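You operate a simulated robot arm through the tools that you are given. There is no shell and no other tool. Be economical: measure what you need, move in short steps, check, and stop when the job is done.

The job below is to be done with a simulated two-armed robot. You get a single attempt, and the scene is never put back.

## Task
Stack the grey coil block labelled "24" from the top of the wide steel bench on top of the grey coil block marked "110". Take the steel jug marked "pump oil" from the top of the small steel table and leave it on the shelf under the small steel table. Pick up the yellow can with one hand, pass it to the other hand and put it on the top of the grey bench. Take the steel strainer marked "fine" from the top of the grey bench and leave it on the black loose gauge there. Put the blue padlock from the top of the grey bench on the top shelf of the grey shelf unit and the red padlock on top of the grey metal block there. Press the keypad six button three times. The order is free. Set down upright: steel jug, yellow can, steel strainer.

Only the result counts: the job must be done as asked and must still hold three seconds after the hand-in. Knocking over, shifting, dropping, spilling or breaking anything else fails it.

## Robot
Two 7-joint arms with two-finger grippers on one trunk, on a base that drives. Base frame: it is fixed to the floor where the robot stands at the start and does not move with it; the origin is under the middle of the robot, x ahead of it, y to its left, z up. Lengths are in cm, angles in degrees, forces in N, time in s.
The left shoulder is at the start at [5.2, 21.6, 137.7], the right one opposite. With the tool pointing down near the work surface each hand reaches from about 12 to 80 cm from the robot's upright axis, wherever it stands, measured 20 degrees to its own side. Places, roughly: grey coil block [75, 0, 75]; keypad six button [-140, 240, 90]; loose gauge [-175, 225, 75]; metal block [-125, 175, 100]; padlock [-150, 200, 75]; shelf under the small steel table [10, -50, 20]; steel jug [25, -50, 75]; steel strainer [-175, 200, 100]; top of the grey bench [-150, 190, 80]; top shelf of the grey shelf unit [-380, 140, 90]; yellow can (6x6x12 cm) [-10, -70, 90]. Payload 3.43 kg a hand.
Tool frame (each hand has its own): the origin (TCP) lies between the finger pads and is the grasp point; the fingertips stand 2 cm ahead of it; z points along the fingers, y is the line along which they close. The gripper opens to 12.4 cm. The gripper's body begins 9.3 cm behind the TCP.
Orientation is that of the tool frame in the base frame, as [roll, pitch, yaw] about the fixed x, y, z axes, in that order (R = Rz(yaw) Ry(pitch) Rx(roll)). With the fingers straight down and closing along the base's y, the tool's x points along the base's -x, its y along +y and its z along -z.

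## Interface
- The arms move only by the tool send_rows. It takes "left_commands", "right_commands" or both (then of equal length, played together; a hand with none holds still); each is a list of rows, each a list of 7 numbers: the finger opening in cm, from 0 to 12.4, then the shift along the tool's x, y, z in cm, then the turn, a rotation vector about the tool's x, y, z in degrees. In form: [[jaw, x, y, z, rx, ry, rz], ...]. A call has 1 to 8 rows; each row is the pose to reach, as a shift and turn from the pose commanded when the call began, along the tool's axes at that moment. Each row takes 0.2 s and may step no farther than 5 cm and 8.6 degrees from the row before; otherwise, or with a gripper value out of range, the whole call is refused. Where a pose cannot be reached the arm comes as near as it can. A force on the tool above 40 N (or 10 N above the force at the start of the call, whichever is more), or a blocked arm, ends the call early, and 0.2 s more pass. Each finger travels about 7.2 cm/s and halts on what it meets, pressing with about 33 N; the grip force reading is that of the motor and also rises with nothing between the fingers. The clock runs only during rows and for 0.2 s after the last one: add rows that repeat a pose to give the fingers time. It gives the time, the measured TCP pose, the force on the tool (base axes), the opening and the grip force at its end, in the units of the frame above (readings bear some noise), with the torque about the TCP (base axes, N m) and any sound that the robot's microphone picked up.
- Cameras (640 x 400 px; columns grow to the right, rows downward): "scene" is now at [14.35, -3.85, 154.38]; the picture's right is [-0.53, -0.85, 0.00], its down [-0.62, 0.38, -0.69] and it looks along [0.58, -0.36, -0.73] (base axes); focal length 214 px, centre (320, 200). "left" rides on the left gripper at [8.2, -1.4, -14] in its tool frame; the picture's right is [0.17, 0.99, 0.00], its down [-0.83, 0.14, -0.54] and it looks along [-0.53, 0.09, 0.84] (tool axes); focal length 243 px, centre (320, 200). "right" rides on the right gripper at [8.2, 1.4, -14] in its tool frame; the picture's right is [-0.17, 0.99, 0.00], its down [-0.83, -0.14, -0.54] and it looks along [-0.53, -0.09, 0.84] (tool axes); focal length 243 px, centre (320, 200). There is no depth. A picture from a camera that has moved, and an enlarged one, comes with that camera's place and axes in the base frame and with its lens. The place of the scene camera against the robot may be out by one fixed shift of up to 1.2 cm in any direction.
- snapshot(camera): a new picture of that camera. It takes no simulated time.
- slide_trunk(by): slides the trunk up (or, below 0, down) by that many cm; the arms and the scene camera ride with it, the base frame stays. It gives what a move gives, with no picture.
- steer(legs): drives the robot by 1 to 6 legs, each [ahead, left, turn to the left] in cm, cm and degrees, along the robot's own axes; the way and the turn of a leg run together, so that a leg with both is an arc; at most 150 cm and 180 degrees a leg. The arms and the cameras ride along, it lands a little off, and it stops where it bumps. It gives what a move gives.
- turn_head(pan, tilt): turns the head with the scene camera to pan (to the left, within 80 degrees either way) and tilt (down, from -29 to 69), counted from straight ahead of the robot. It gives what a move gives.
- zoom(camera, box): a new picture of the part [left, top, right, bottom] of that camera's present view, enlarged. It takes no simulated time.
- hand_in(): hands the job in; it is judged then, once.

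Go step by step. Nothing tells you exact positions but the pictures and the camera data: compare them with the known pose of the tool, close in by small moves and look again before you grip or let go. The budget is 207 turns and 202 pictures, counting those below and the enlarged ones. Unless the task says otherwise, let go and move clear before handing in.

The tools are called as a command line: name --argument value ..., lists and objects as JSON in quotes. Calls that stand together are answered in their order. send_rows: Moves the arms, as the interface text tells. Its arguments: {"type":"object","properties":{"left_commands":{"type":"array","items":{"type":"array","items":{"type":"number"}}},"right_commands":{"type":"array","items":{"type":"array","items":{"type":"number"}}}},"required":[]} The other tools are called the same way: slide_trunk (by) slides the trunk up or down; steer (legs) drives the base; turn_head (pan, tilt) turns the head that bears the scene camera; snapshot (camera) takes a picture; zoom (camera, box) takes an enlarged picture of a part of a camera's view; hand_in () hands the job in.

At the start:

```text
t: 0.0
left_tcp_pos: [43.39, 3.23, 116.43]
left_ee_rot: [-180.0, 0.0, 180.0]
left_contact_force: [-0.3, 0.5, -0.1]
left_ft_torque: [0.02, 0.03, -0.01]
left_grip_width: 12.41
left_grasp_force: 0.0
right_tcp_pos: [49.53, -46.89, 114.63]
right_ee_rot: [-179.9, 0.1, 180.0]
right_contact_force: [0.6, 0.2, -1.0]
right_ft_torque: [0.01, -0.02, 0.01]
right_grip_width: 12.37
right_grasp_force: 0.1
trunk travel left (down, up): [-52.5, 6.6]
robot x, y, heading: [0.09, 0.26, -0.0]
head pan, tilt: [-31.7, 46.7]
```

scene: 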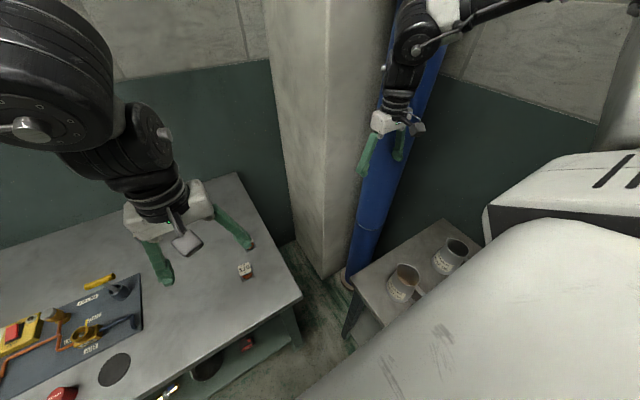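
right: 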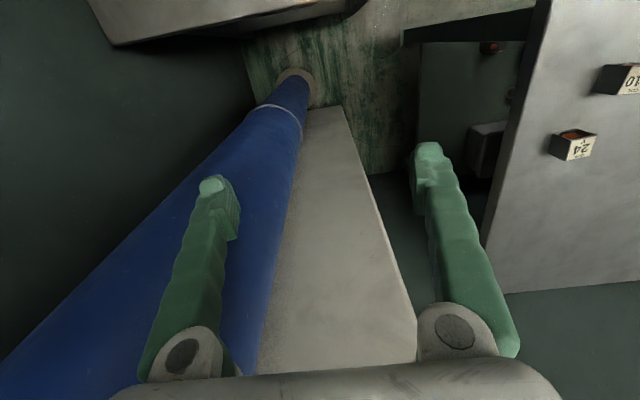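
left: 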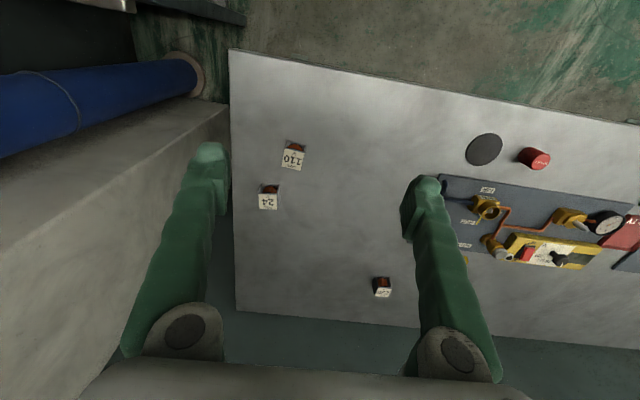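

The left wrist camera shows three coil blocks on the wide bench, with "24" and "110" among them. I'll look closer at the bench and the small table.

zoom --camera "left" --box '[220, 120, 420, 320]'

turn_head --pan -60 --tilt 50

snapshot --camera "scene"

```text
2.00 times, centred on (320, 220) of left
camera zoom: at [34.98, 2.04, 130.45], right [-0.17, 0.99, 0.0], down [0.83, 0.14, 0.54], along [0.53, 0.09, -0.84], focal length 485 px, centre (320, 160)
```

zoom: 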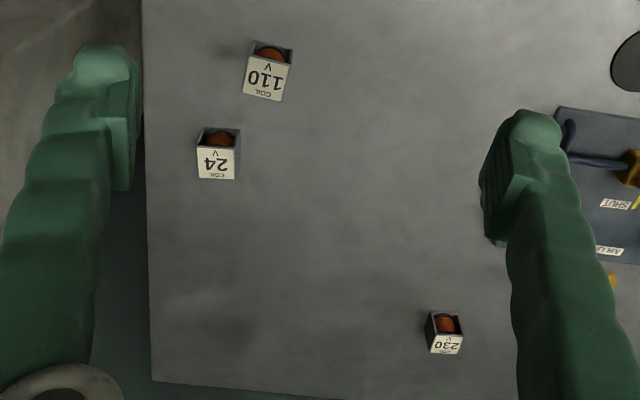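

```text
t: 0.9
left_tcp_pos: [43.34, 3.32, 116.43]
left_ee_rot: [180.0, 0.0, 180.0]
left_contact_force: [0.0, 0.5, 1.0]
left_ft_torque: [-0.01, 0.01, -0.01]
left_grip_width: 12.39
left_grasp_force: 0.1
right_tcp_pos: [49.45, -46.8, 114.52]
right_ee_rot: [-179.9, -0.1, 180.0]
right_contact_force: [0.0, 0.5, 0.6]
right_ft_torque: [0.0, 0.02, -0.02]
right_grip_width: 12.41
right_grasp_force: 0.1
trunk travel left (down, up): [-52.5, 6.6]
robot x, y, heading: [0.0, -0.19, 0.2]
head pan, tilt: [-60.0, 50.0]
```

```text
197 pictures are left
camera scene: at [11.4, -6.31, 153.93], right [-0.87, -0.5, 0.0], down [-0.38, 0.66, -0.64], along [0.32, -0.56, -0.77], focal length 214 px, centre (320, 200)
```

scene: 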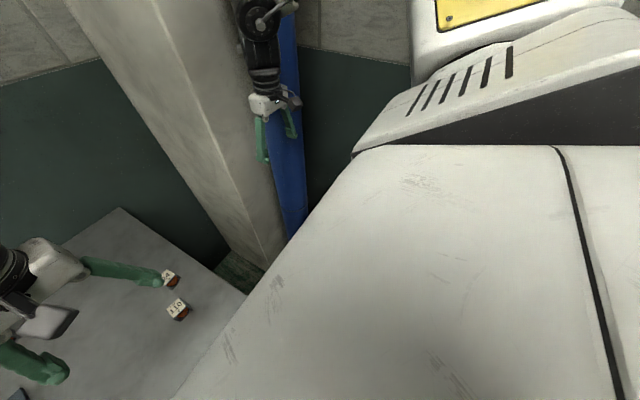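

"24" is around (71,-6) and "110" around (58,-1), labels on top. I'll move the left hand over toward "24" for a closer look.

send_rows --left_commands '[[12.4, -3.3, -1.3, 2.3, 0, 0, 0], [12.4, -6.6, -2.6, 4.6, 0, 0, 0], [12.4, -9.9, -3.9, 6.9, 0, 0, 0], [12.4, -13.2, -5.2, 9.2, 0, 0, 0], [12.4, -16.5, -6.5, 11.5, 0, 0, 0], [12.4, -19.8, -7.8, 13.8, 0, 0, 0], [12.4, -23, -9, 16, 0, 0, 0], [12.4, -23, -9, 16, 0, 0, 0]]'

snapshot --camera "left"

```text
t: 2.7
left_tcp_pos: [64.42, 0.98, 103.93]
left_ee_rot: [-177.3, 0.0, -172.4]
left_contact_force: [0.7, -0.1, 0.3]
left_ft_torque: [0.02, 0.01, 0.0]
left_grip_width: 12.39
left_grasp_force: 0.1
left hand out of reach, approached as far as the arm can: row 6, 7, 8
right_tcp_pos: [49.47, -46.89, 114.66]
right_ee_rot: [-179.9, -0.1, -180.0]
right_contact_force: [0.3, -0.5, -0.6]
right_ft_torque: [0.02, 0.0, 0.0]
right_grip_width: 12.41
right_grasp_force: 0.0
trunk travel left (down, up): [-52.5, 6.6]
robot x, y, heading: [0.16, -0.13, -0.1]
head pan, tilt: [-60.0, 50.0]
stopped in row 8 (left hand): the arm was blocked; the commanded pose is now the measured one
```

```text
196 pictures are left
camera left: at [56.27, -0.63, 118.08], right [-0.29, 0.95, -0.05], down [0.8, 0.27, 0.53], along [0.52, 0.12, -0.85], focal length 243 px, centre (320, 200)
```

left: 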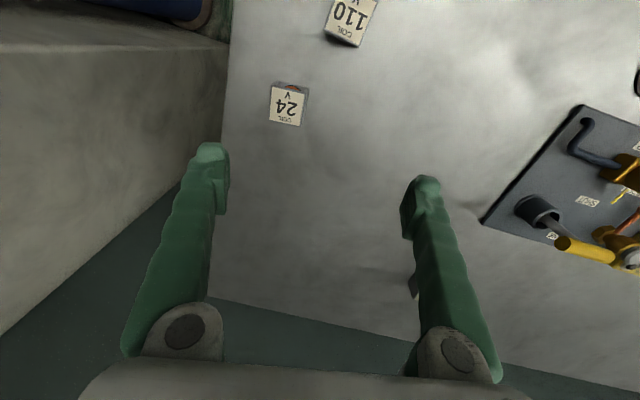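

Triangulating the two views: "24" top is at about (63,-4,89.6) and "110" at about (53.5,0), so the bench top is near 85.5. The left arm can't cross that far, so I'll retract a little and turn the robot right by 20°.

send_rows --left_commands '[[12.4, 4, 0, -1, 0, 0, 0], [12.4, 8, 0, -2, 0, 0, 0], [12.4, 12, 0, -3, 0, 0, 0], [12.4, 15, 0, -4, 0, 0, 0]]'

steer --legs '[[0, 0, -18]]'

snapshot --camera "left"

snapshot --camera "right"

```text
t: 3.7
left_tcp_pos: [51.65, 7.3, 104.55]
left_ee_rot: [175.8, 0.8, -167.4]
left_contact_force: [0.7, -0.4, 0.3]
left_ft_torque: [0.0, 0.01, 0.02]
left_grip_width: 12.43
left_grasp_force: 0.0
right_tcp_pos: [49.45, -46.86, 114.65]
right_ee_rot: [-179.9, 0.0, 179.9]
right_contact_force: [-0.1, 1.3, -1.0]
right_ft_torque: [0.01, -0.01, -0.02]
right_grip_width: 12.38
right_grasp_force: 0.0
trunk travel left (down, up): [-52.5, 6.6]
robot x, y, heading: [0.36, 0.2, -0.0]
head pan, tilt: [-60.0, 50.0]
stopped in row 4 (left hand): the arm was blocked; the commanded pose is now the measured one
```

```text
t: 5.4
left_tcp_pos: [51.37, -8.98, 104.57]
left_ee_rot: [175.9, 0.8, 174.8]
left_contact_force: [-0.3, 0.7, -0.3]
left_ft_torque: [0.0, -0.06, 0.01]
left_grip_width: 12.4
left_grasp_force: 0.0
right_tcp_pos: [32.78, -59.64, 114.65]
right_ee_rot: [-179.9, 0.0, 162.2]
right_contact_force: [0.8, -0.2, -0.3]
right_ft_torque: [-0.03, 0.0, 0.03]
right_grip_width: 12.42
right_grasp_force: 0.0
trunk travel left (down, up): [-52.5, 6.6]
robot x, y, heading: [0.21, -0.25, -18.0]
head pan, tilt: [-60.0, 50.0]
```

```text
195 pictures are left
camera left: at [42.83, -10.52, 118.31], right [-0.08, 0.99, 0.07], down [0.83, 0.02, 0.56], along [0.55, 0.1, -0.83], focal length 243 px, centre (320, 200)
```

left: 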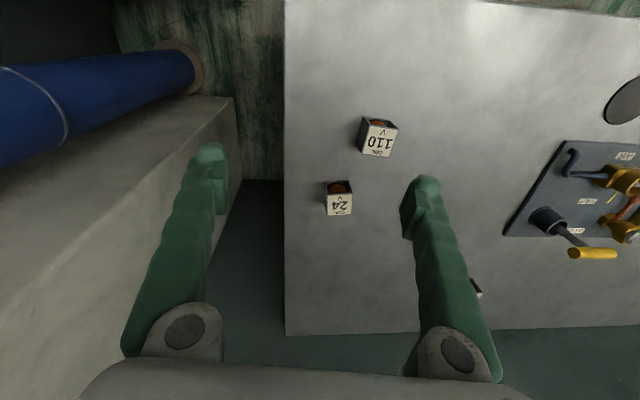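

```text
194 pictures are left
camera right: at [25.44, -55.75, 128.61], right [0.46, 0.89, 0.0], down [0.75, -0.39, 0.54], along [0.48, -0.25, -0.84], focal length 243 px, centre (320, 200)
```

right: 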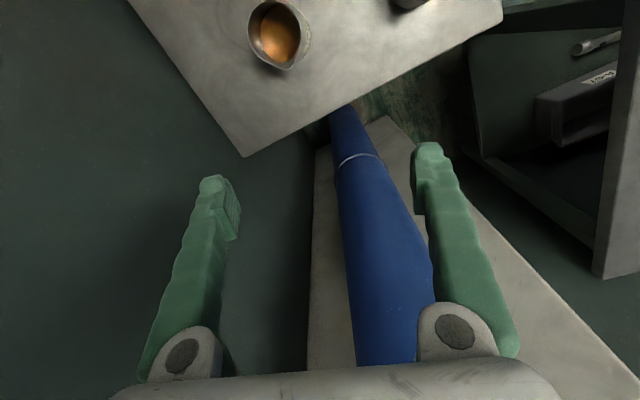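

The block labels are readable from here. I'll try moving the left hand over "24" with the orientation levelled.

send_rows --left_commands '[[12.4, -2.3, 1.2, 1.8, 1, 0.2, -3], [12.4, -4.5, 2.4, 3.5, 2, 0.4, -6], [12.4, -6.8, 3.7, 5.3, 3, 0.6, -9], [12.4, -9.1, 4.9, 7.1, 4, 0.8, -12], [12.4, -9.1, 4.9, 7.1, 4, 0.8, -12]]'

snapshot --camera "left"

```text
t: 6.6
left_tcp_pos: [61.11, -4.49, 97.97]
left_ee_rot: [179.9, 0.5, -173.0]
left_contact_force: [-0.3, 0.6, -0.3]
left_ft_torque: [0.0, 0.01, 0.01]
left_grip_width: 12.41
left_grasp_force: 0.2
right_tcp_pos: [32.73, -59.64, 114.58]
right_ee_rot: [180.0, 0.1, 162.2]
right_contact_force: [0.0, -0.8, 0.2]
right_ft_torque: [0.01, -0.03, -0.02]
right_grip_width: 12.4
right_grasp_force: 0.1
trunk travel left (down, up): [-52.5, 6.6]
robot x, y, heading: [-0.19, 0.11, -17.9]
head pan, tilt: [-60.0, 50.0]
```

```text
193 pictures are left
camera left: at [52.99, -6.76, 111.93], right [-0.28, 0.96, 0.0], down [0.8, 0.24, 0.55], along [0.52, 0.15, -0.84], focal length 243 px, centre (320, 200)
```

left: 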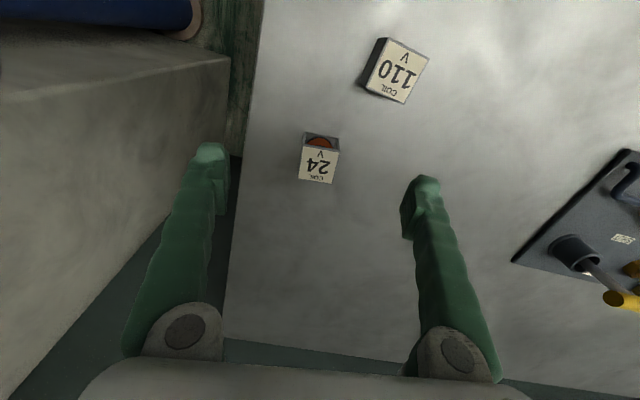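

Triangulated again: "24" top is at about (63.5,-4.0,88.4), with yaw roughly +10°. I'll descend around it and close.

send_rows --left_commands '[[8, -1.2, 0.1, 3, 0, 0, -1.5], [8, -2.4, 0.2, 6, 0, 0, -3], [8, -2.4, 0.2, 8.5, 0, 0, -3], [8, -2.4, 0.2, 10.2, 0, 0, -3], [8, -2.4, 0.2, 10.2, 0, 0, -3]]'

snapshot --camera "left"

```text
t: 7.8
left_tcp_pos: [63.52, -3.87, 87.76]
left_ee_rot: [179.9, 0.4, -170.3]
left_contact_force: [1.0, -0.1, -0.3]
left_ft_torque: [0.0, -0.01, 0.03]
left_grip_width: 8.0
left_grasp_force: 0.1
right_tcp_pos: [32.79, -59.53, 114.7]
right_ee_rot: [-180.0, 0.0, 162.2]
right_contact_force: [0.1, -0.4, -0.8]
right_ft_torque: [0.03, 0.0, -0.02]
right_grip_width: 12.38
right_grasp_force: 0.1
trunk travel left (down, up): [-52.5, 6.6]
robot x, y, heading: [0.16, 0.27, -17.8]
head pan, tilt: [-60.0, 50.0]
```

```text
192 pictures are left
camera left: at [55.4, -6.5, 101.72], right [-0.33, 0.94, 0.0], down [0.79, 0.28, 0.55], along [0.52, 0.18, -0.84], focal length 243 px, centre (320, 200)
```

left: 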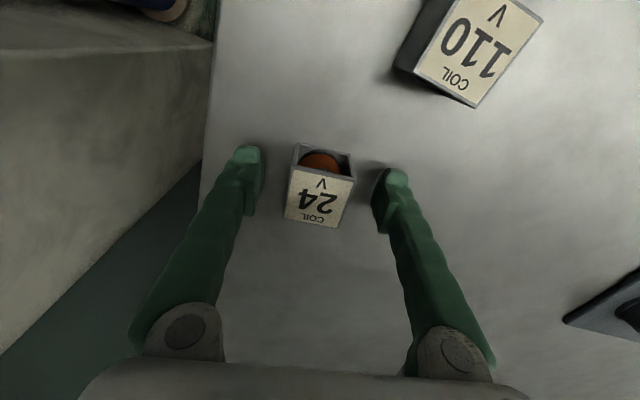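

The fingers straddle "24" squarely. I'll close and lift.

send_rows --left_commands '[[3, 0, 0, 0, 0, 0, 0], [0, 0, 0, 0, 0, 0, 0], [0, 0, 0, 0, 0, 0, 0], [0, 0, 0, -3, 0, 0, 0], [0, 0, 0, -7, 0, 0, 0], [0, 0, 0, -7, 0, 0, 0]]'

snapshot --camera "left"

```text
t: 9.2
left_tcp_pos: [63.56, -3.6, 94.82]
left_ee_rot: [179.9, 0.3, -170.2]
left_contact_force: [-0.7, 0.3, -2.1]
left_ft_torque: [0.02, 0.06, 0.01]
left_grip_width: 3.87
left_grasp_force: 32.9
right_tcp_pos: [32.77, -59.66, 114.6]
right_ee_rot: [-180.0, 0.0, 162.2]
right_contact_force: [-0.4, -0.3, -0.7]
right_ft_torque: [-0.03, 0.01, -0.02]
right_grip_width: 12.38
right_grasp_force: 0.1
trunk travel left (down, up): [-52.5, 6.6]
robot x, y, heading: [-0.06, 0.27, -18.1]
head pan, tilt: [-60.0, 50.0]
```

```text
191 pictures are left
camera left: at [55.55, -6.39, 108.74], right [-0.33, 0.94, 0.0], down [0.79, 0.28, 0.55], along [0.51, 0.18, -0.84], focal length 243 px, centre (320, 200)
```

left: 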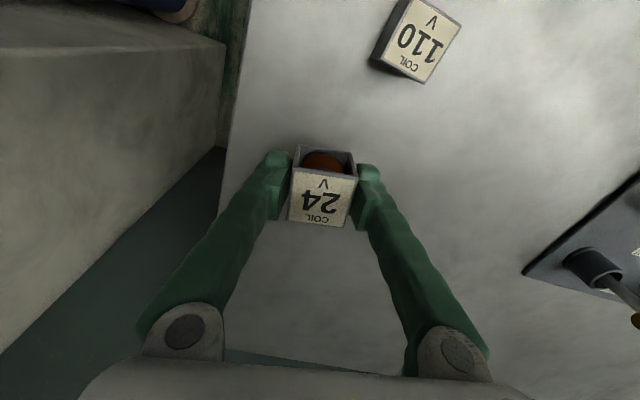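

"24" is held centrally. I'll carry it over "110" at about (53.2,0.2) and turn it 14° to match.

send_rows --left_commands '[[0, 2.4, 1.4, 0, 0, 0, 3.5], [0, 4.8, 2.8, 0, 0, 0, 7], [0, 7.2, 4.2, 0, 0, 0, 10.5], [0, 9.5, 5.5, 0, 0, 0, 14], [0, 9.5, 5.5, 0, 0, 0, 14]]'

snapshot --camera "left"

turn_head --pan 20 --tilt 55

snapshot --camera "scene"

```text
t: 10.4
left_tcp_pos: [53.29, -0.18, 94.63]
left_ee_rot: [179.7, 0.4, 175.9]
left_contact_force: [-0.6, -0.5, -2.1]
left_ft_torque: [0.01, 0.01, 0.02]
left_grip_width: 3.89
left_grasp_force: 33.6
right_tcp_pos: [32.87, -59.75, 114.62]
right_ee_rot: [180.0, 0.0, 162.2]
right_contact_force: [-0.1, 0.1, 0.0]
right_ft_torque: [-0.01, 0.01, 0.02]
right_grip_width: 12.4
right_grasp_force: 0.0
trunk travel left (down, up): [-52.5, 6.6]
robot x, y, heading: [-0.18, -0.22, -17.8]
head pan, tilt: [-60.0, 50.0]
```

```text
190 pictures are left
camera left: at [44.84, -0.89, 108.59], right [-0.09, 1.0, 0.0], down [0.83, 0.08, 0.55], along [0.54, 0.05, -0.84], focal length 243 px, centre (320, 200)
```

left: 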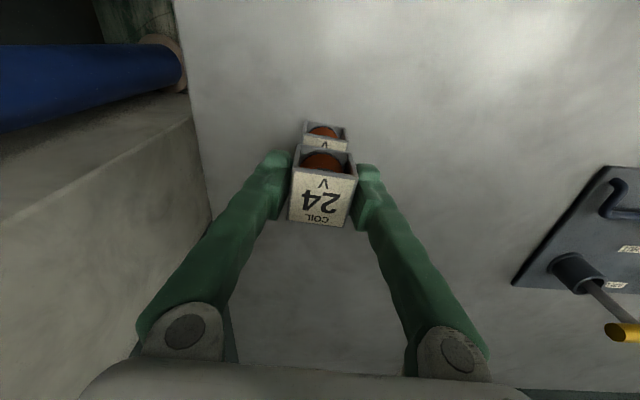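

```text
t: 11.9
left_tcp_pos: [53.28, -0.17, 94.59]
left_ee_rot: [179.8, 0.3, 175.8]
left_contact_force: [0.0, 0.6, -1.8]
left_ft_torque: [0.02, 0.0, 0.03]
left_grip_width: 3.86
left_grasp_force: 32.9
right_tcp_pos: [32.69, -59.61, 114.64]
right_ee_rot: [-180.0, 0.0, 162.1]
right_contact_force: [-0.3, 0.3, -0.3]
right_ft_torque: [0.02, 0.0, 0.0]
right_grip_width: 12.43
right_grasp_force: 0.1
trunk travel left (down, up): [-52.5, 6.6]
robot x, y, heading: [0.39, 0.44, -17.7]
head pan, tilt: [20.0, 55.0]
```

```text
189 pictures are left
camera scene: at [14.39, -1.74, 153.28], right [0.04, -1.0, 0.0], down [-0.82, -0.03, -0.57], along [0.57, 0.02, -0.82], focal length 214 px, centre (320, 200)
```

scene: 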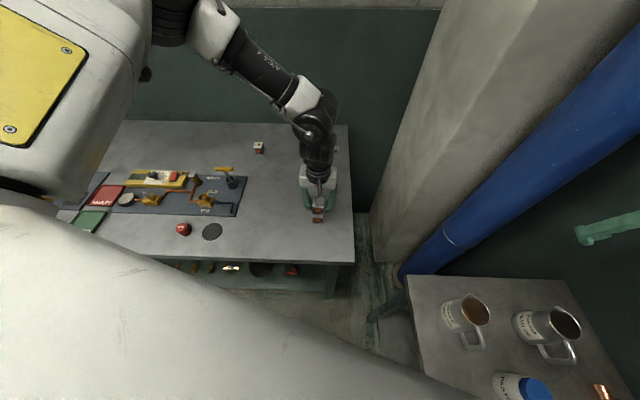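

The held "24" sits almost exactly over "110" (y off by about 0.2 cm). I'll lower it gently until contact shows.

send_rows --left_commands '[[0, 0, 0.2, 1.3, 0, 0, 0], [0, 0, 0.2, 2.4, 0, 0, 0], [0, 0, 0.2, 2.7, 0, 0, 0], [0, 0, 0.2, 2.7, 0, 0, 0]]'

snapshot --camera "left"

```text
t: 12.9
left_tcp_pos: [53.18, 0.05, 92.03]
left_ee_rot: [-180.0, 0.4, 175.9]
left_contact_force: [-0.9, 0.1, -1.4]
left_ft_torque: [0.01, 0.01, -0.02]
left_grip_width: 3.87
left_grasp_force: 32.8
right_tcp_pos: [32.8, -59.67, 114.72]
right_ee_rot: [180.0, 0.1, 162.3]
right_contact_force: [0.4, -0.6, 1.3]
right_ft_torque: [-0.01, 0.02, -0.02]
right_grip_width: 12.41
right_grasp_force: 0.1
trunk travel left (down, up): [-52.5, 6.6]
robot x, y, heading: [-0.09, 0.06, -17.7]
head pan, tilt: [20.0, 55.0]
```

```text
188 pictures are left
camera left: at [44.78, -0.7, 106.03], right [-0.09, 1.0, 0.0], down [0.83, 0.08, 0.55], along [0.54, 0.05, -0.84], focal length 243 px, centre (320, 200)
```

left: 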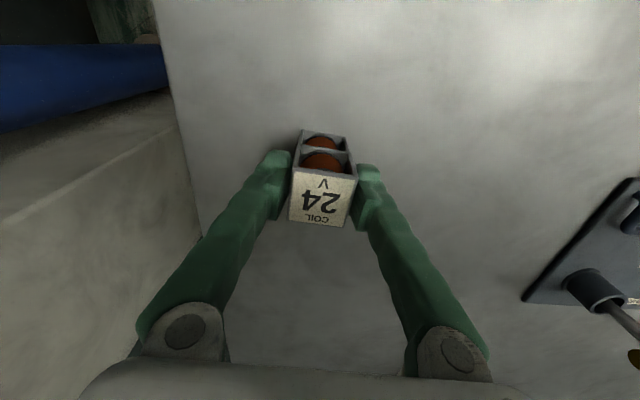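

Alignment looks good and there is no contact yet. Last few millimetres.

send_rows --left_commands '[[0, 0, 0, 0.2, 0, 0, 0], [0, 0, 0, 0.35, 0, 0, 0], [0, 0, 0, 0.35, 0, 0, 0]]'

```text
t: 13.8
left_tcp_pos: [53.17, -0.0, 91.83]
left_ee_rot: [179.9, 0.5, 176.0]
left_contact_force: [1.4, 1.6, 8.7]
left_ft_torque: [0.0, 0.07, -0.03]
left_grip_width: 3.87
left_grasp_force: 33.0
right_tcp_pos: [32.68, -59.71, 114.84]
right_ee_rot: [-180.0, 0.1, 162.2]
right_contact_force: [0.3, 1.0, 0.4]
right_ft_torque: [-0.05, -0.02, 0.01]
right_grip_width: 12.41
right_grasp_force: 0.0
trunk travel left (down, up): [-52.5, 6.6]
robot x, y, heading: [-0.22, -0.29, -17.7]
head pan, tilt: [20.0, 55.0]
```

Contact is felt at 8.7 N. I'll open and lift straight up.

send_rows --left_commands '[[4.5, 0, 0, 0, 0, 0, 0], [6, 0, 0, 0, 0, 0, 0], [7.5, 0, 0, 0, 0, 0, 0], [7.5, 0, 0, -3, 0, 0, 0], [7.5, 0, 0, -7, 0, 0, 0], [7.5, 0, 0, -11, 0, 0, 0], [7.5, 0, 0, -15, 0, 0, 0], [7.5, 0, 0, -19, 0, 0, 0]]'

snapshot --camera "left"

zoom --camera "scene" --box '[400, 240, 640, 390]'

```text
t: 15.6
left_tcp_pos: [53.01, 0.05, 110.78]
left_ee_rot: [179.8, 0.4, 175.8]
left_contact_force: [0.3, -0.8, 0.0]
left_ft_torque: [-0.02, -0.06, 0.01]
left_grip_width: 7.51
left_grasp_force: 0.1
right_tcp_pos: [32.64, -59.63, 114.65]
right_ee_rot: [-180.0, 0.1, 162.2]
right_contact_force: [-0.8, -0.7, 1.0]
right_ft_torque: [0.02, 0.0, -0.05]
right_grip_width: 12.42
right_grasp_force: 0.1
trunk travel left (down, up): [-52.5, 6.6]
robot x, y, heading: [0.2, 0.19, -18.0]
head pan, tilt: [20.0, 55.0]
```

```text
187 pictures are left
camera left: at [44.5, -0.68, 124.74], right [-0.09, 1.0, 0.0], down [0.83, 0.08, 0.55], along [0.54, 0.05, -0.84], focal length 243 px, centre (320, 200)
```

left: 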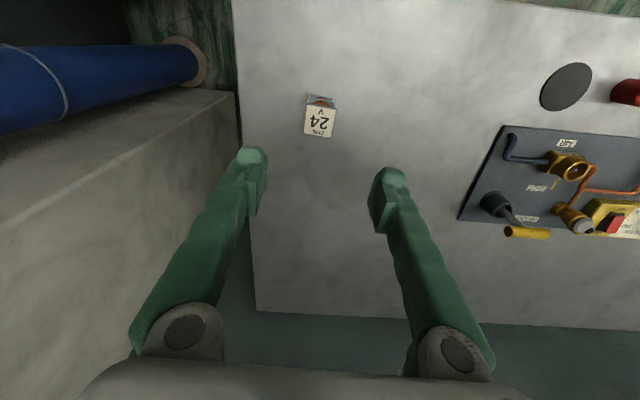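

```text
2.67 times, centred on (520, 315) of scene
camera zoom: at [14.26, -1.74, 153.29], right [0.04, -1.0, 0.0], down [-0.82, -0.03, -0.57], along [0.57, 0.02, -0.82], focal length 572 px, centre (-213, -107)
```

zoom: 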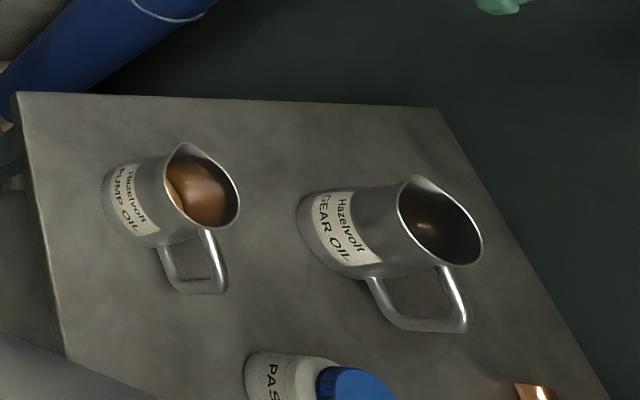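

The stack is done. Next the jug: the small table top appears to be at z≈84, spanning y≈-28..-77, with the pump-oil jug near (23,-40). I'll look around on that side before turning.

turn_head --pan -80 --tilt 35

snapshot --camera "scene"

turn_head --pan 80 --tilt 25

snapshot --camera "scene"

```text
t: 17.3
left_tcp_pos: [53.06, 0.07, 110.67]
left_ee_rot: [179.8, 0.4, 175.7]
left_contact_force: [0.1, 0.2, 0.3]
left_ft_torque: [-0.01, 0.02, -0.02]
left_grip_width: 7.5
left_grasp_force: 0.0
right_tcp_pos: [32.88, -59.63, 114.69]
right_ee_rot: [-179.9, 0.0, 162.1]
right_contact_force: [0.0, -0.3, 0.1]
right_ft_torque: [-0.02, 0.01, -0.04]
right_grip_width: 12.42
right_grasp_force: 0.2
trunk travel left (down, up): [-52.5, 6.6]
robot x, y, heading: [-0.27, 0.36, -17.9]
head pan, tilt: [-80.0, 35.0]
```

```text
185 pictures are left
camera scene: at [5.99, -10.75, 156.1], right [-0.99, 0.13, 0.0], down [0.08, 0.57, -0.82], along [-0.11, -0.81, -0.57], focal length 214 px, centre (320, 200)
```

scene: 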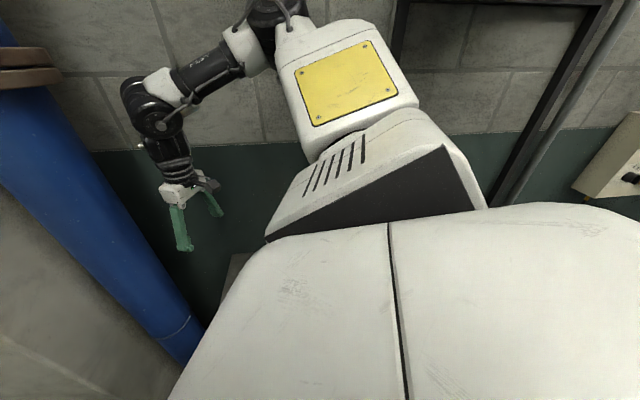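

```text
t: 19.8
left_tcp_pos: [52.93, 0.0, 110.71]
left_ee_rot: [179.8, 0.4, 175.8]
left_contact_force: [1.2, -0.1, -0.2]
left_ft_torque: [-0.02, 0.02, -0.02]
left_grip_width: 7.51
left_grasp_force: 0.0
right_tcp_pos: [32.7, -59.72, 114.64]
right_ee_rot: [-180.0, 0.0, 162.1]
right_contact_force: [0.3, -0.9, -0.6]
right_ft_torque: [0.03, -0.02, -0.01]
right_grip_width: 12.41
right_grasp_force: 0.2
trunk travel left (down, up): [-52.5, 6.6]
robot x, y, heading: [-0.08, -0.01, -17.5]
head pan, tilt: [80.0, 25.0]
```

```text
184 pictures are left
camera scene: at [11.48, 6.13, 157.68], right [0.88, -0.47, 0.0], down [-0.2, -0.37, -0.91], along [0.42, 0.8, -0.42], focal length 214 px, centre (320, 200)
```

scene: 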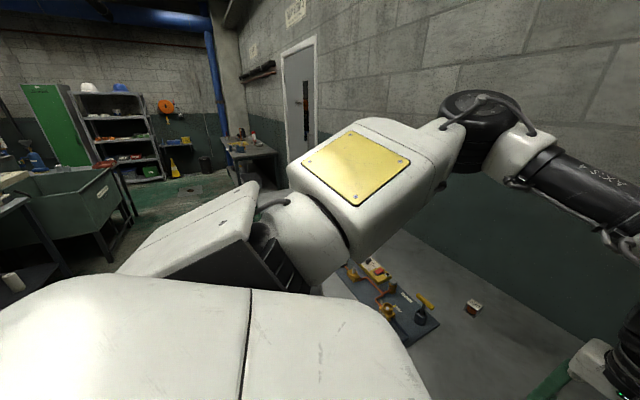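

I'll move away from the table to about (3,22) and turn to face it at heading -90°.

steer --legs '[[-3.7, 22, 0], [0, 0, -72.5]]'

turn_head --pan 0 --tilt 50

snapshot --camera "scene"

snapshot --camera "left"

snapshot --camera "right"

```text
t: 27.6
left_tcp_pos: [19.26, -28.53, 110.8]
left_ee_rot: [179.8, 0.5, 103.5]
left_contact_force: [0.0, -0.5, 0.0]
left_ft_torque: [-0.01, -0.01, -0.01]
left_grip_width: 7.49
left_grasp_force: 0.0
right_tcp_pos: [-43.62, -27.07, 114.72]
right_ee_rot: [-180.0, -0.1, 89.8]
right_contact_force: [-0.7, -0.4, -1.2]
right_ft_torque: [0.02, -0.01, -0.01]
right_grip_width: 12.37
right_grasp_force: 0.0
trunk travel left (down, up): [-52.5, 6.6]
robot x, y, heading: [3.3, 22.04, -90.0]
head pan, tilt: [80.0, 25.0]
```

```text
t: 29.2
left_tcp_pos: [19.22, -28.46, 110.74]
left_ee_rot: [179.9, 0.4, 103.3]
left_contact_force: [-0.3, 0.0, -0.3]
left_ft_torque: [0.02, 0.01, -0.01]
left_grip_width: 7.5
left_grasp_force: 0.0
right_tcp_pos: [-43.77, -27.0, 114.57]
right_ee_rot: [-179.9, 0.0, 89.8]
right_contact_force: [0.0, 0.3, 0.7]
right_ft_torque: [-0.02, -0.01, 0.04]
right_grip_width: 12.41
right_grasp_force: 0.1
trunk travel left (down, up): [-52.5, 6.6]
robot x, y, heading: [3.06, 22.29, -90.1]
head pan, tilt: [0.0, 50.0]
```

```text
183 pictures are left
camera scene: at [2.93, 7.02, 153.93], right [-1.0, 0.0, 0.0], down [0.0, 0.77, -0.64], along [0.0, -0.64, -0.77], focal length 214 px, centre (320, 200)
```

scene: 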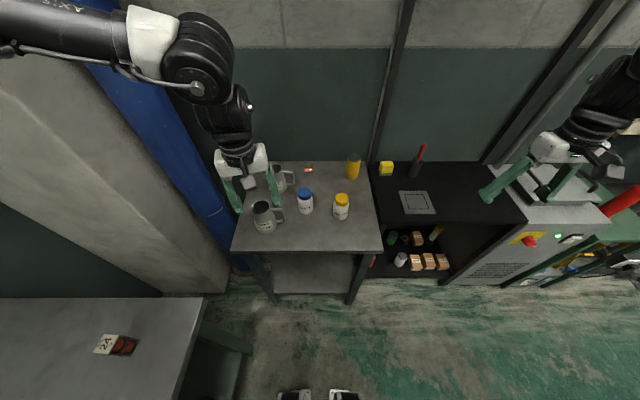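

```text
182 pictures are left
camera left: at [15.89, -20.57, 124.65], right [0.92, 0.39, 0.0], down [0.33, -0.77, 0.55], along [0.21, -0.5, -0.84], focal length 243 px, centre (320, 200)
```

left: 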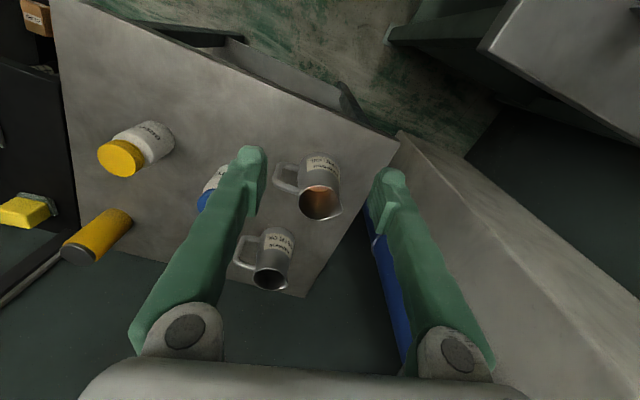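

```text
181 pictures are left
camera right: at [-42.33, -18.77, 128.61], right [0.99, -0.17, 0.0], down [-0.14, -0.83, 0.54], along [-0.09, -0.53, -0.84], focal length 243 px, centre (320, 200)
```

right: 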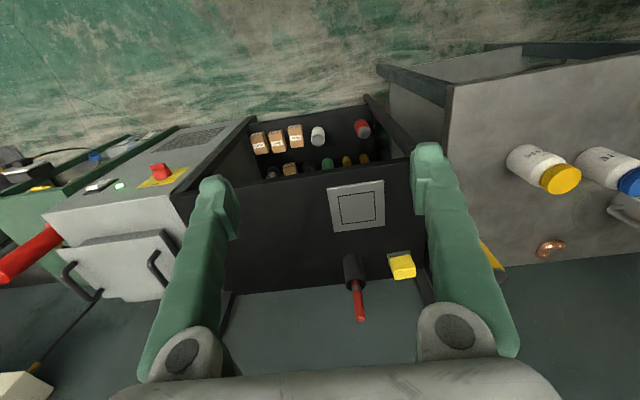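

The view is clear now: both jugs, paste bottles and the yellow can are on the small table. I'll zoom in on the jug for handle direction and on the shelf.

zoom --camera "left" --box '[230, 130, 390, 230]'

zoom --camera "scene" --box '[220, 150, 412, 310]'

```text
4.00 times, centred on (310, 180) of left
camera zoom: at [15.89, -20.57, 124.65], right [0.92, 0.39, 0.0], down [0.33, -0.77, 0.55], along [0.21, -0.5, -0.84], focal length 970 px, centre (360, 280)
```

zoom: 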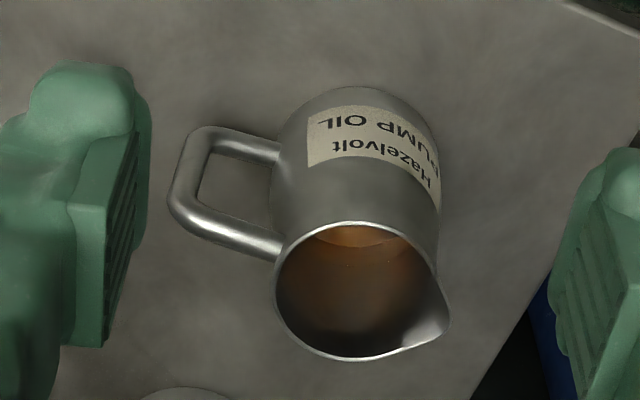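

```text
2.50 times, centred on (316, 230) of scene
camera zoom: at [2.93, 7.02, 153.93], right [-1.0, 0.0, 0.0], down [0.0, 0.77, -0.64], along [0.0, -0.64, -0.77], focal length 536 px, centre (330, 125)
```

zoom: 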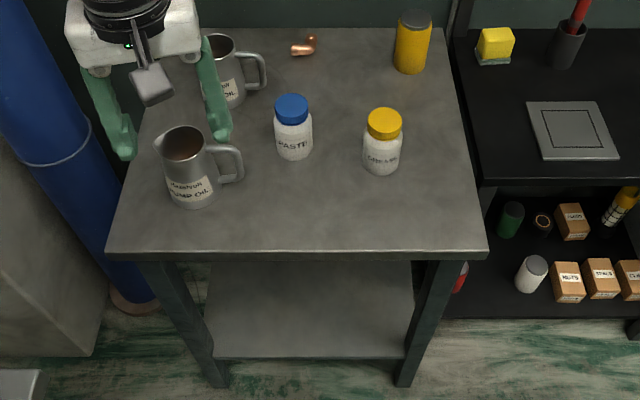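

Jug rim is at about (23.2,-38.5,95), spout +x and handle -x. I'll bring the left hand above it with yaw 150 so the fingers avoid the handle.

send_rows --left_commands '[[12.4, -1.8, 0.3, 0, 0, 0, -7.8], [12.4, -3.6, 0.6, 0, 0, 0, -15.6], [12.4, -5.4, 0.9, 0, 0, 0, -23.4], [12.4, -7.2, 1.2, 0, 0, 0, -31.2], [12.4, -9, 1.5, 0, 0, 0, -39], [12.4, -10.6, 1.6, 0, 0, 0, -47], [12.4, -10.6, 1.6, 0, 0, 0, -47]]'

snapshot --camera "left"

snapshot --camera "scene"

```text
t: 30.8
left_tcp_pos: [23.33, -38.09, 110.69]
left_ee_rot: [-179.8, 0.4, 150.5]
left_contact_force: [-0.3, -0.2, -0.2]
left_ft_torque: [0.02, -0.03, -0.01]
left_grip_width: 12.4
left_grasp_force: 0.0
right_tcp_pos: [-43.73, -26.95, 114.65]
right_ee_rot: [-180.0, 0.0, 89.8]
right_contact_force: [0.0, 0.6, 0.0]
right_ft_torque: [0.01, 0.02, -0.01]
right_grip_width: 12.4
right_grasp_force: 0.1
trunk travel left (down, up): [-52.5, 6.6]
robot x, y, heading: [3.27, 22.13, -90.1]
head pan, tilt: [0.0, 50.0]
```

```text
178 pictures are left
camera left: at [15.36, -35.23, 124.75], right [0.34, 0.94, 0.0], down [0.79, -0.28, 0.54], along [0.51, -0.19, -0.84], focal length 243 px, centre (320, 200)
```

left: 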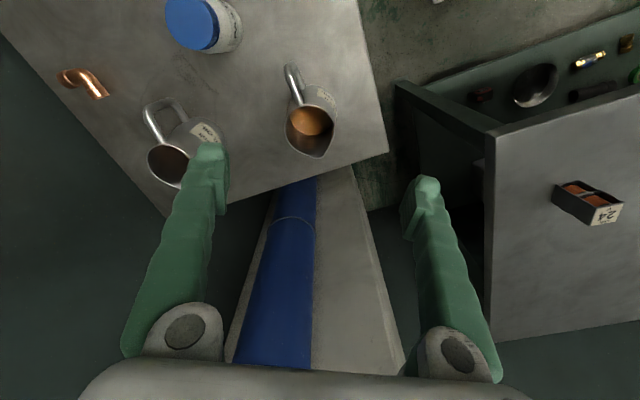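

```text
177 pictures are left
camera scene: at [2.92, 7.05, 153.93], right [-1.0, 0.0, 0.0], down [0.0, 0.77, -0.64], along [0.0, -0.64, -0.77], focal length 214 px, centre (320, 200)
```

scene: 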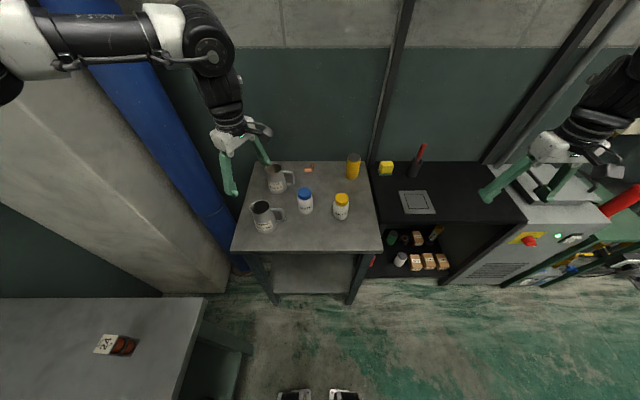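

Refined rim position: (24.1,-39.8,93.2). I'll centre over it and descend partway.

send_rows --left_commands '[[12.4, -1.5, -1.1, 2, 0, 0, 0], [12.4, -1.5, -1.1, 6, 0, 0, 0], [12.4, -1.5, -1.1, 10, 0, 0, 0], [12.4, -1.5, -1.1, 13, 0, 0, 0], [12.4, -1.5, -1.1, 13, 0, 0, 0]]'

snapshot --camera "left"

```text
t: 32.0
left_tcp_pos: [24.0, -40.13, 97.7]
left_ee_rot: [-179.8, 0.5, 150.4]
left_contact_force: [-0.6, 1.0, -0.5]
left_ft_torque: [0.0, 0.0, -0.03]
left_grip_width: 12.4
left_grasp_force: 0.0
right_tcp_pos: [-43.75, -26.91, 114.71]
right_ee_rot: [-180.0, 0.1, 89.8]
right_contact_force: [-0.4, 0.2, 0.1]
right_ft_torque: [-0.02, 0.03, 0.04]
right_grip_width: 12.42
right_grasp_force: 0.0
trunk travel left (down, up): [-52.5, 6.6]
robot x, y, heading: [3.19, 22.12, -90.1]
head pan, tilt: [0.0, 50.0]
```

```text
176 pictures are left
camera left: at [16.07, -36.99, 111.78], right [0.34, 0.94, -0.01], down [0.79, -0.28, 0.54], along [0.51, -0.19, -0.84], focal length 243 px, centre (320, 200)
```

left: 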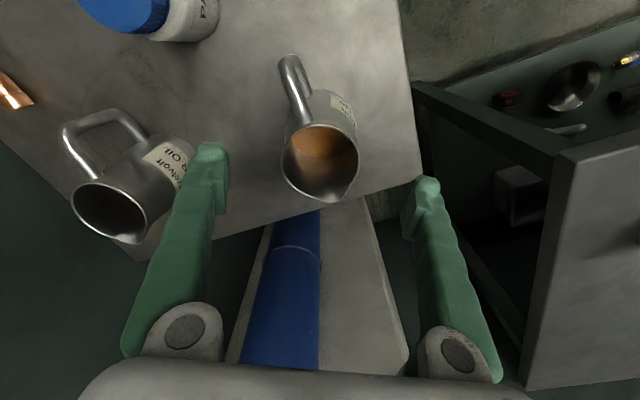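

Centred. Descend to z≈90 and close on the body.

send_rows --left_commands '[[10.5, 0.2, 0, 3, 0, 0, 0], [10.5, 0.2, 0, 6, 0, 0, 0], [10.5, 0.2, 0, 7.7, 0, 0, 0], [10.5, 0.2, 0, 7.7, 0, 0, 0]]'

snapshot --camera "left"

```text
t: 33.0
left_tcp_pos: [23.75, -40.11, 89.98]
left_ee_rot: [-179.8, 0.4, 150.5]
left_contact_force: [0.3, 0.9, -0.7]
left_ft_torque: [0.04, -0.02, -0.01]
left_grip_width: 10.51
left_grasp_force: 0.0
right_tcp_pos: [-43.73, -27.06, 114.66]
right_ee_rot: [-180.0, 0.0, 89.8]
right_contact_force: [-0.3, -0.6, -0.9]
right_ft_torque: [0.0, -0.01, 0.01]
right_grip_width: 12.39
right_grasp_force: 0.0
trunk travel left (down, up): [-52.5, 6.6]
robot x, y, heading: [3.34, 22.28, -90.4]
head pan, tilt: [0.0, 50.0]
```

```text
175 pictures are left
camera left: at [15.81, -37.03, 103.95], right [0.34, 0.94, 0.0], down [0.79, -0.29, 0.54], along [0.51, -0.19, -0.84], focal length 243 px, centre (320, 200)
```

left: 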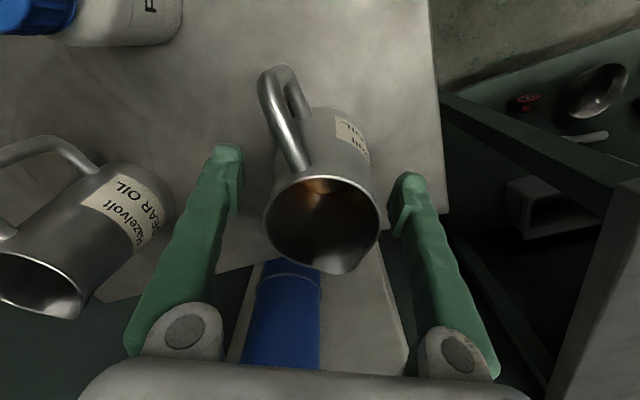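

Aligned, with the handle clear of the fingers. Closing.

send_rows --left_commands '[[8.5, 0, 0, 0, 0, 0, 0], [7, 0, 0, 0, 0, 0, 0], [5, 0, 0, 0, 0, 0, 0], [4, 0, 0, 0, 0, 0, 0], [4, 0, 0, 0, 0, 0, 0]]'

snapshot --camera "left"

```text
t: 34.2
left_tcp_pos: [23.84, -40.07, 89.99]
left_ee_rot: [-179.8, 0.4, 150.4]
left_contact_force: [1.0, 0.6, 0.5]
left_ft_torque: [0.06, -0.11, 0.0]
left_grip_width: 7.01
left_grasp_force: 33.1
right_tcp_pos: [-43.71, -27.0, 114.52]
right_ee_rot: [-180.0, 0.0, 89.8]
right_contact_force: [-0.5, -0.2, -0.9]
right_ft_torque: [0.01, -0.01, -0.04]
right_grip_width: 12.4
right_grasp_force: 0.0
trunk travel left (down, up): [-52.5, 6.6]
robot x, y, heading: [3.24, 22.4, -90.1]
head pan, tilt: [0.0, 50.0]
```

```text
174 pictures are left
camera left: at [15.84, -37.02, 103.95], right [0.34, 0.94, 0.0], down [0.79, -0.29, 0.54], along [0.51, -0.19, -0.84], focal length 243 px, centre (320, 200)
```

left: 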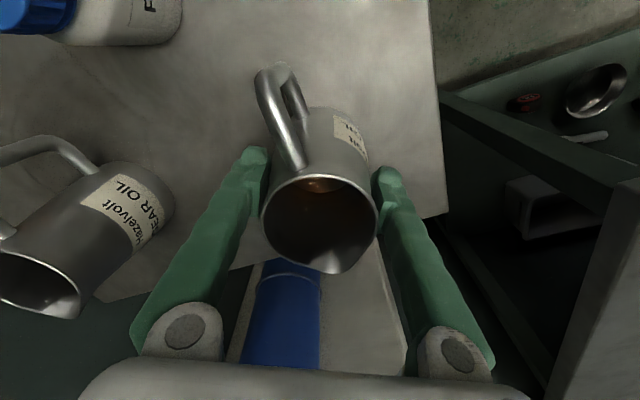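

Firm grip at 7.0 cm. Lifting a few centimetres, then turning the jug so the handle faces the robot.

send_rows --left_commands '[[4, 0, 0, -0.5, 0, 0, 0], [4, 0, 0, -1.5, 0, 0, 0], [4, 0, 0, -3, 0, 0, 0], [4, 0, 0, -4.5, 0, 0, 0], [4, 0, 0, -6, 0, 0, 0], [4, 0, 0, -6, 0, 0, 0]]'

send_rows --left_commands '[[4, 0, 0, 0, 0, 0, 6], [4, 0, 0, 0, 0, 0, 12], [4, 0, 0, 0, 0, 0, 18], [4, 0, 0, 0, 0, 0, 24], [4, 0, 0, 0, 0, 0, 30], [4, 0, 0, 0, 0, 0, 36], [4, 0, 0, 0, 0, 0, 42], [4, 0, 0, 0, 0, 0, 48]]'

snapshot --camera "left"

```text
t: 35.6
left_tcp_pos: [23.92, -40.02, 96.01]
left_ee_rot: [-179.9, 0.5, 150.4]
left_contact_force: [-0.4, -0.7, -3.1]
left_ft_torque: [-0.01, -0.03, 0.02]
left_grip_width: 6.99
left_grasp_force: 32.7
right_tcp_pos: [-43.72, -27.06, 114.63]
right_ee_rot: [180.0, 0.0, 89.8]
right_contact_force: [0.4, -0.1, -0.4]
right_ft_torque: [0.0, 0.0, 0.04]
right_grip_width: 12.41
right_grasp_force: 0.0
trunk travel left (down, up): [-52.5, 6.6]
robot x, y, heading: [3.66, 22.11, -90.0]
head pan, tilt: [0.0, 50.0]
```

```text
t: 37.4
left_tcp_pos: [19.66, -35.61, 97.19]
left_ee_rot: [179.7, 1.0, 103.3]
left_contact_force: [0.7, 0.3, -3.3]
left_ft_torque: [-0.05, -0.02, -0.05]
left_grip_width: 6.99
left_grasp_force: 33.0
left hand out of reach, approached as far as the arm can: row 7, 8
right_tcp_pos: [-43.92, -27.09, 114.64]
right_ee_rot: [179.9, 0.1, 89.8]
right_contact_force: [0.8, 0.7, 0.0]
right_ft_torque: [-0.02, -0.03, -0.02]
right_grip_width: 12.39
right_grasp_force: 0.1
trunk travel left (down, up): [-52.5, 6.6]
robot x, y, heading: [3.59, 22.27, -90.2]
head pan, tilt: [0.0, 50.0]
```

```text
173 pictures are left
camera left: at [16.29, -27.77, 111.01], right [0.92, 0.39, 0.0], down [0.32, -0.77, 0.55], along [0.22, -0.51, -0.83], focal length 243 px, centre (320, 200)
```

left: 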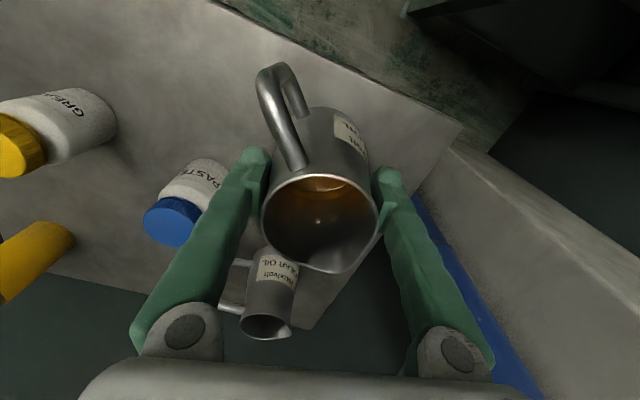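

The left arm's reach limits it at this yaw, so I'll pull the hand back, then drive 8 cm closer.

send_rows --left_commands '[[4, 4, 0, 0, 0, 0, 0], [4, 8, 0, 0, 0, 0, 0], [4, 10, 0, -1, 0, 0, 0], [4, 10, 0, -1, 0, 0, 0]]'

steer --legs '[[8, 0, 0]]'

snapshot --camera "left"

```text
t: 38.4
left_tcp_pos: [17.61, -26.23, 97.94]
left_ee_rot: [179.8, 0.4, 102.4]
left_contact_force: [0.5, 0.5, -3.2]
left_ft_torque: [-0.03, -0.06, 0.02]
left_grip_width: 7.01
left_grasp_force: 33.2
right_tcp_pos: [-43.71, -27.14, 114.65]
right_ee_rot: [-180.0, 0.0, 89.9]
right_contact_force: [0.1, -0.1, -0.3]
right_ft_torque: [0.0, 0.01, 0.01]
right_grip_width: 12.4
right_grasp_force: 0.1
trunk travel left (down, up): [-52.5, 6.6]
robot x, y, heading: [2.98, 21.94, -90.3]
head pan, tilt: [0.0, 50.0]
```

```text
t: 39.5
left_tcp_pos: [17.58, -34.35, 98.16]
left_ee_rot: [179.9, 0.6, 102.4]
left_contact_force: [-0.2, 0.2, -2.9]
left_ft_torque: [-0.04, -0.01, 0.01]
left_grip_width: 7.0
left_grasp_force: 32.6
right_tcp_pos: [-43.91, -34.9, 114.68]
right_ee_rot: [180.0, 0.1, 89.7]
right_contact_force: [-0.1, -0.9, 0.4]
right_ft_torque: [-0.03, -0.03, 0.01]
right_grip_width: 12.4
right_grasp_force: 0.1
trunk travel left (down, up): [-52.5, 6.6]
robot x, y, heading: [2.87, 14.23, -90.2]
head pan, tilt: [0.0, 50.0]
```

```text
172 pictures are left
camera left: at [14.32, -26.34, 112.09], right [0.93, 0.37, 0.0], down [0.31, -0.78, 0.55], along [0.2, -0.51, -0.84], focal length 243 px, centre (320, 200)
```

left: 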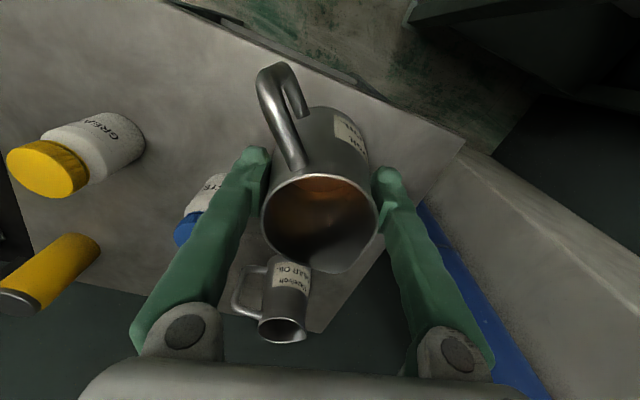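

Now turn the remaining 42° and move over a free spot at about (23,-39).

send_rows --left_commands '[[4, -1, 0.7, 0, 0, 0, 6], [4, -2, 1.4, 0, 0, 0, 12], [4, -3, 2.1, 0, 0, 0, 18], [4, -4, 2.8, 0, 0, 0, 24], [4, -5, 3.5, 0, 0, 0, 30], [4, -5.6, 4.3, 0, 0, 0, 36], [4, -5.6, 4.3, 0, 0, 0, 42], [4, -5.6, 4.3, 0, 0, 0, 42]]'

snapshot --camera "left"

zoom --camera "scene" --box '[200, 150, 440, 340]'

```text
t: 41.2
left_tcp_pos: [12.82, -23.34, 100.42]
left_ee_rot: [-177.1, -0.7, 72.7]
left_contact_force: [-0.6, -0.6, -4.2]
left_ft_torque: [-0.04, 0.02, -0.01]
left_grip_width: 6.97
left_grasp_force: 33.2
left hand out of reach, approached as far as the arm can: row 2, 3, 4, 5, 6, 7, 8
right_tcp_pos: [-43.92, -35.04, 114.65]
right_ee_rot: [180.0, 0.1, 89.7]
right_contact_force: [-0.1, -0.1, 0.4]
right_ft_torque: [0.01, 0.01, -0.03]
right_grip_width: 12.38
right_grasp_force: 0.0
trunk travel left (down, up): [-52.5, 6.6]
robot x, y, heading: [3.49, 14.05, -90.1]
head pan, tilt: [0.0, 50.0]
stopped in row 8 (left hand): the arm was blocked; the commanded pose is now the measured one
```

```text
171 pictures are left
camera left: at [14.55, -15.33, 114.63], right [0.99, -0.14, -0.05], down [-0.09, -0.85, 0.52], along [-0.11, -0.51, -0.85], focal length 243 px, centre (320, 200)
```

left: 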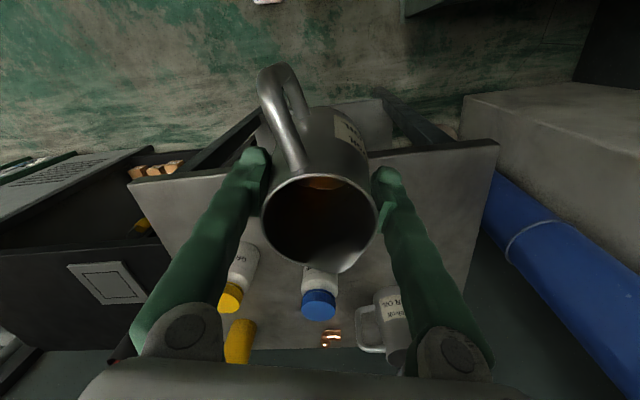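

```text
2.11 times, centred on (320, 245) of scene
camera zoom: at [2.85, -1.03, 153.93], right [-1.0, 0.0, 0.0], down [0.0, 0.77, -0.64], along [0.0, -0.64, -0.77], focal length 452 px, centre (320, 105)
```

zoom: 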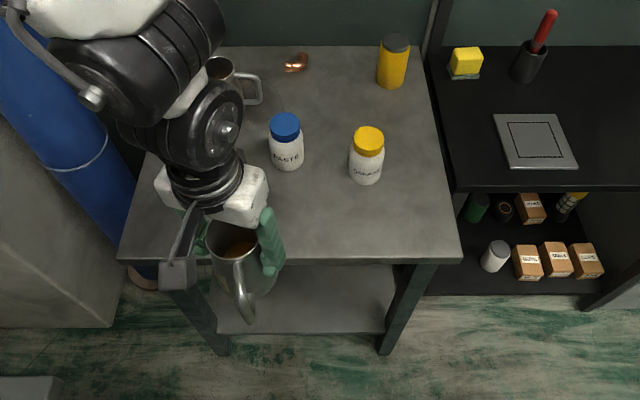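

The left wrist is near a turning limit here, but the handle now already points to the robot (about 102°). Rather than reaching, I'll check the robot's front clearance so I can drive the jug over the table.

turn_head --pan 0 --tilt 69

snapshot --camera "scene"

```text
t: 42.0
left_tcp_pos: [13.04, -23.59, 100.54]
left_ee_rot: [-177.2, -0.4, 72.8]
left_contact_force: [0.4, -0.4, -4.0]
left_ft_torque: [-0.02, 0.01, -0.02]
left_grip_width: 6.95
left_grasp_force: 33.0
right_tcp_pos: [-43.73, -35.07, 114.7]
right_ee_rot: [180.0, -0.1, 89.8]
right_contact_force: [-0.7, 0.7, -0.5]
right_ft_torque: [0.01, -0.01, 0.0]
right_grip_width: 12.41
right_grasp_force: 0.1
trunk travel left (down, up): [-52.5, 6.6]
robot x, y, heading: [3.65, 14.13, -90.5]
head pan, tilt: [0.0, 68.8]
```

```text
169 pictures are left
camera scene: at [2.92, 1.0, 151.73], right [-1.0, 0.0, 0.0], down [0.0, 0.93, -0.36], along [0.0, -0.36, -0.93], focal length 214 px, centre (320, 200)
```

scene: 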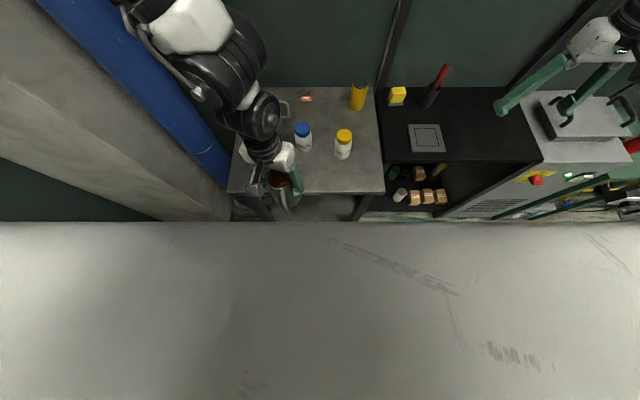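

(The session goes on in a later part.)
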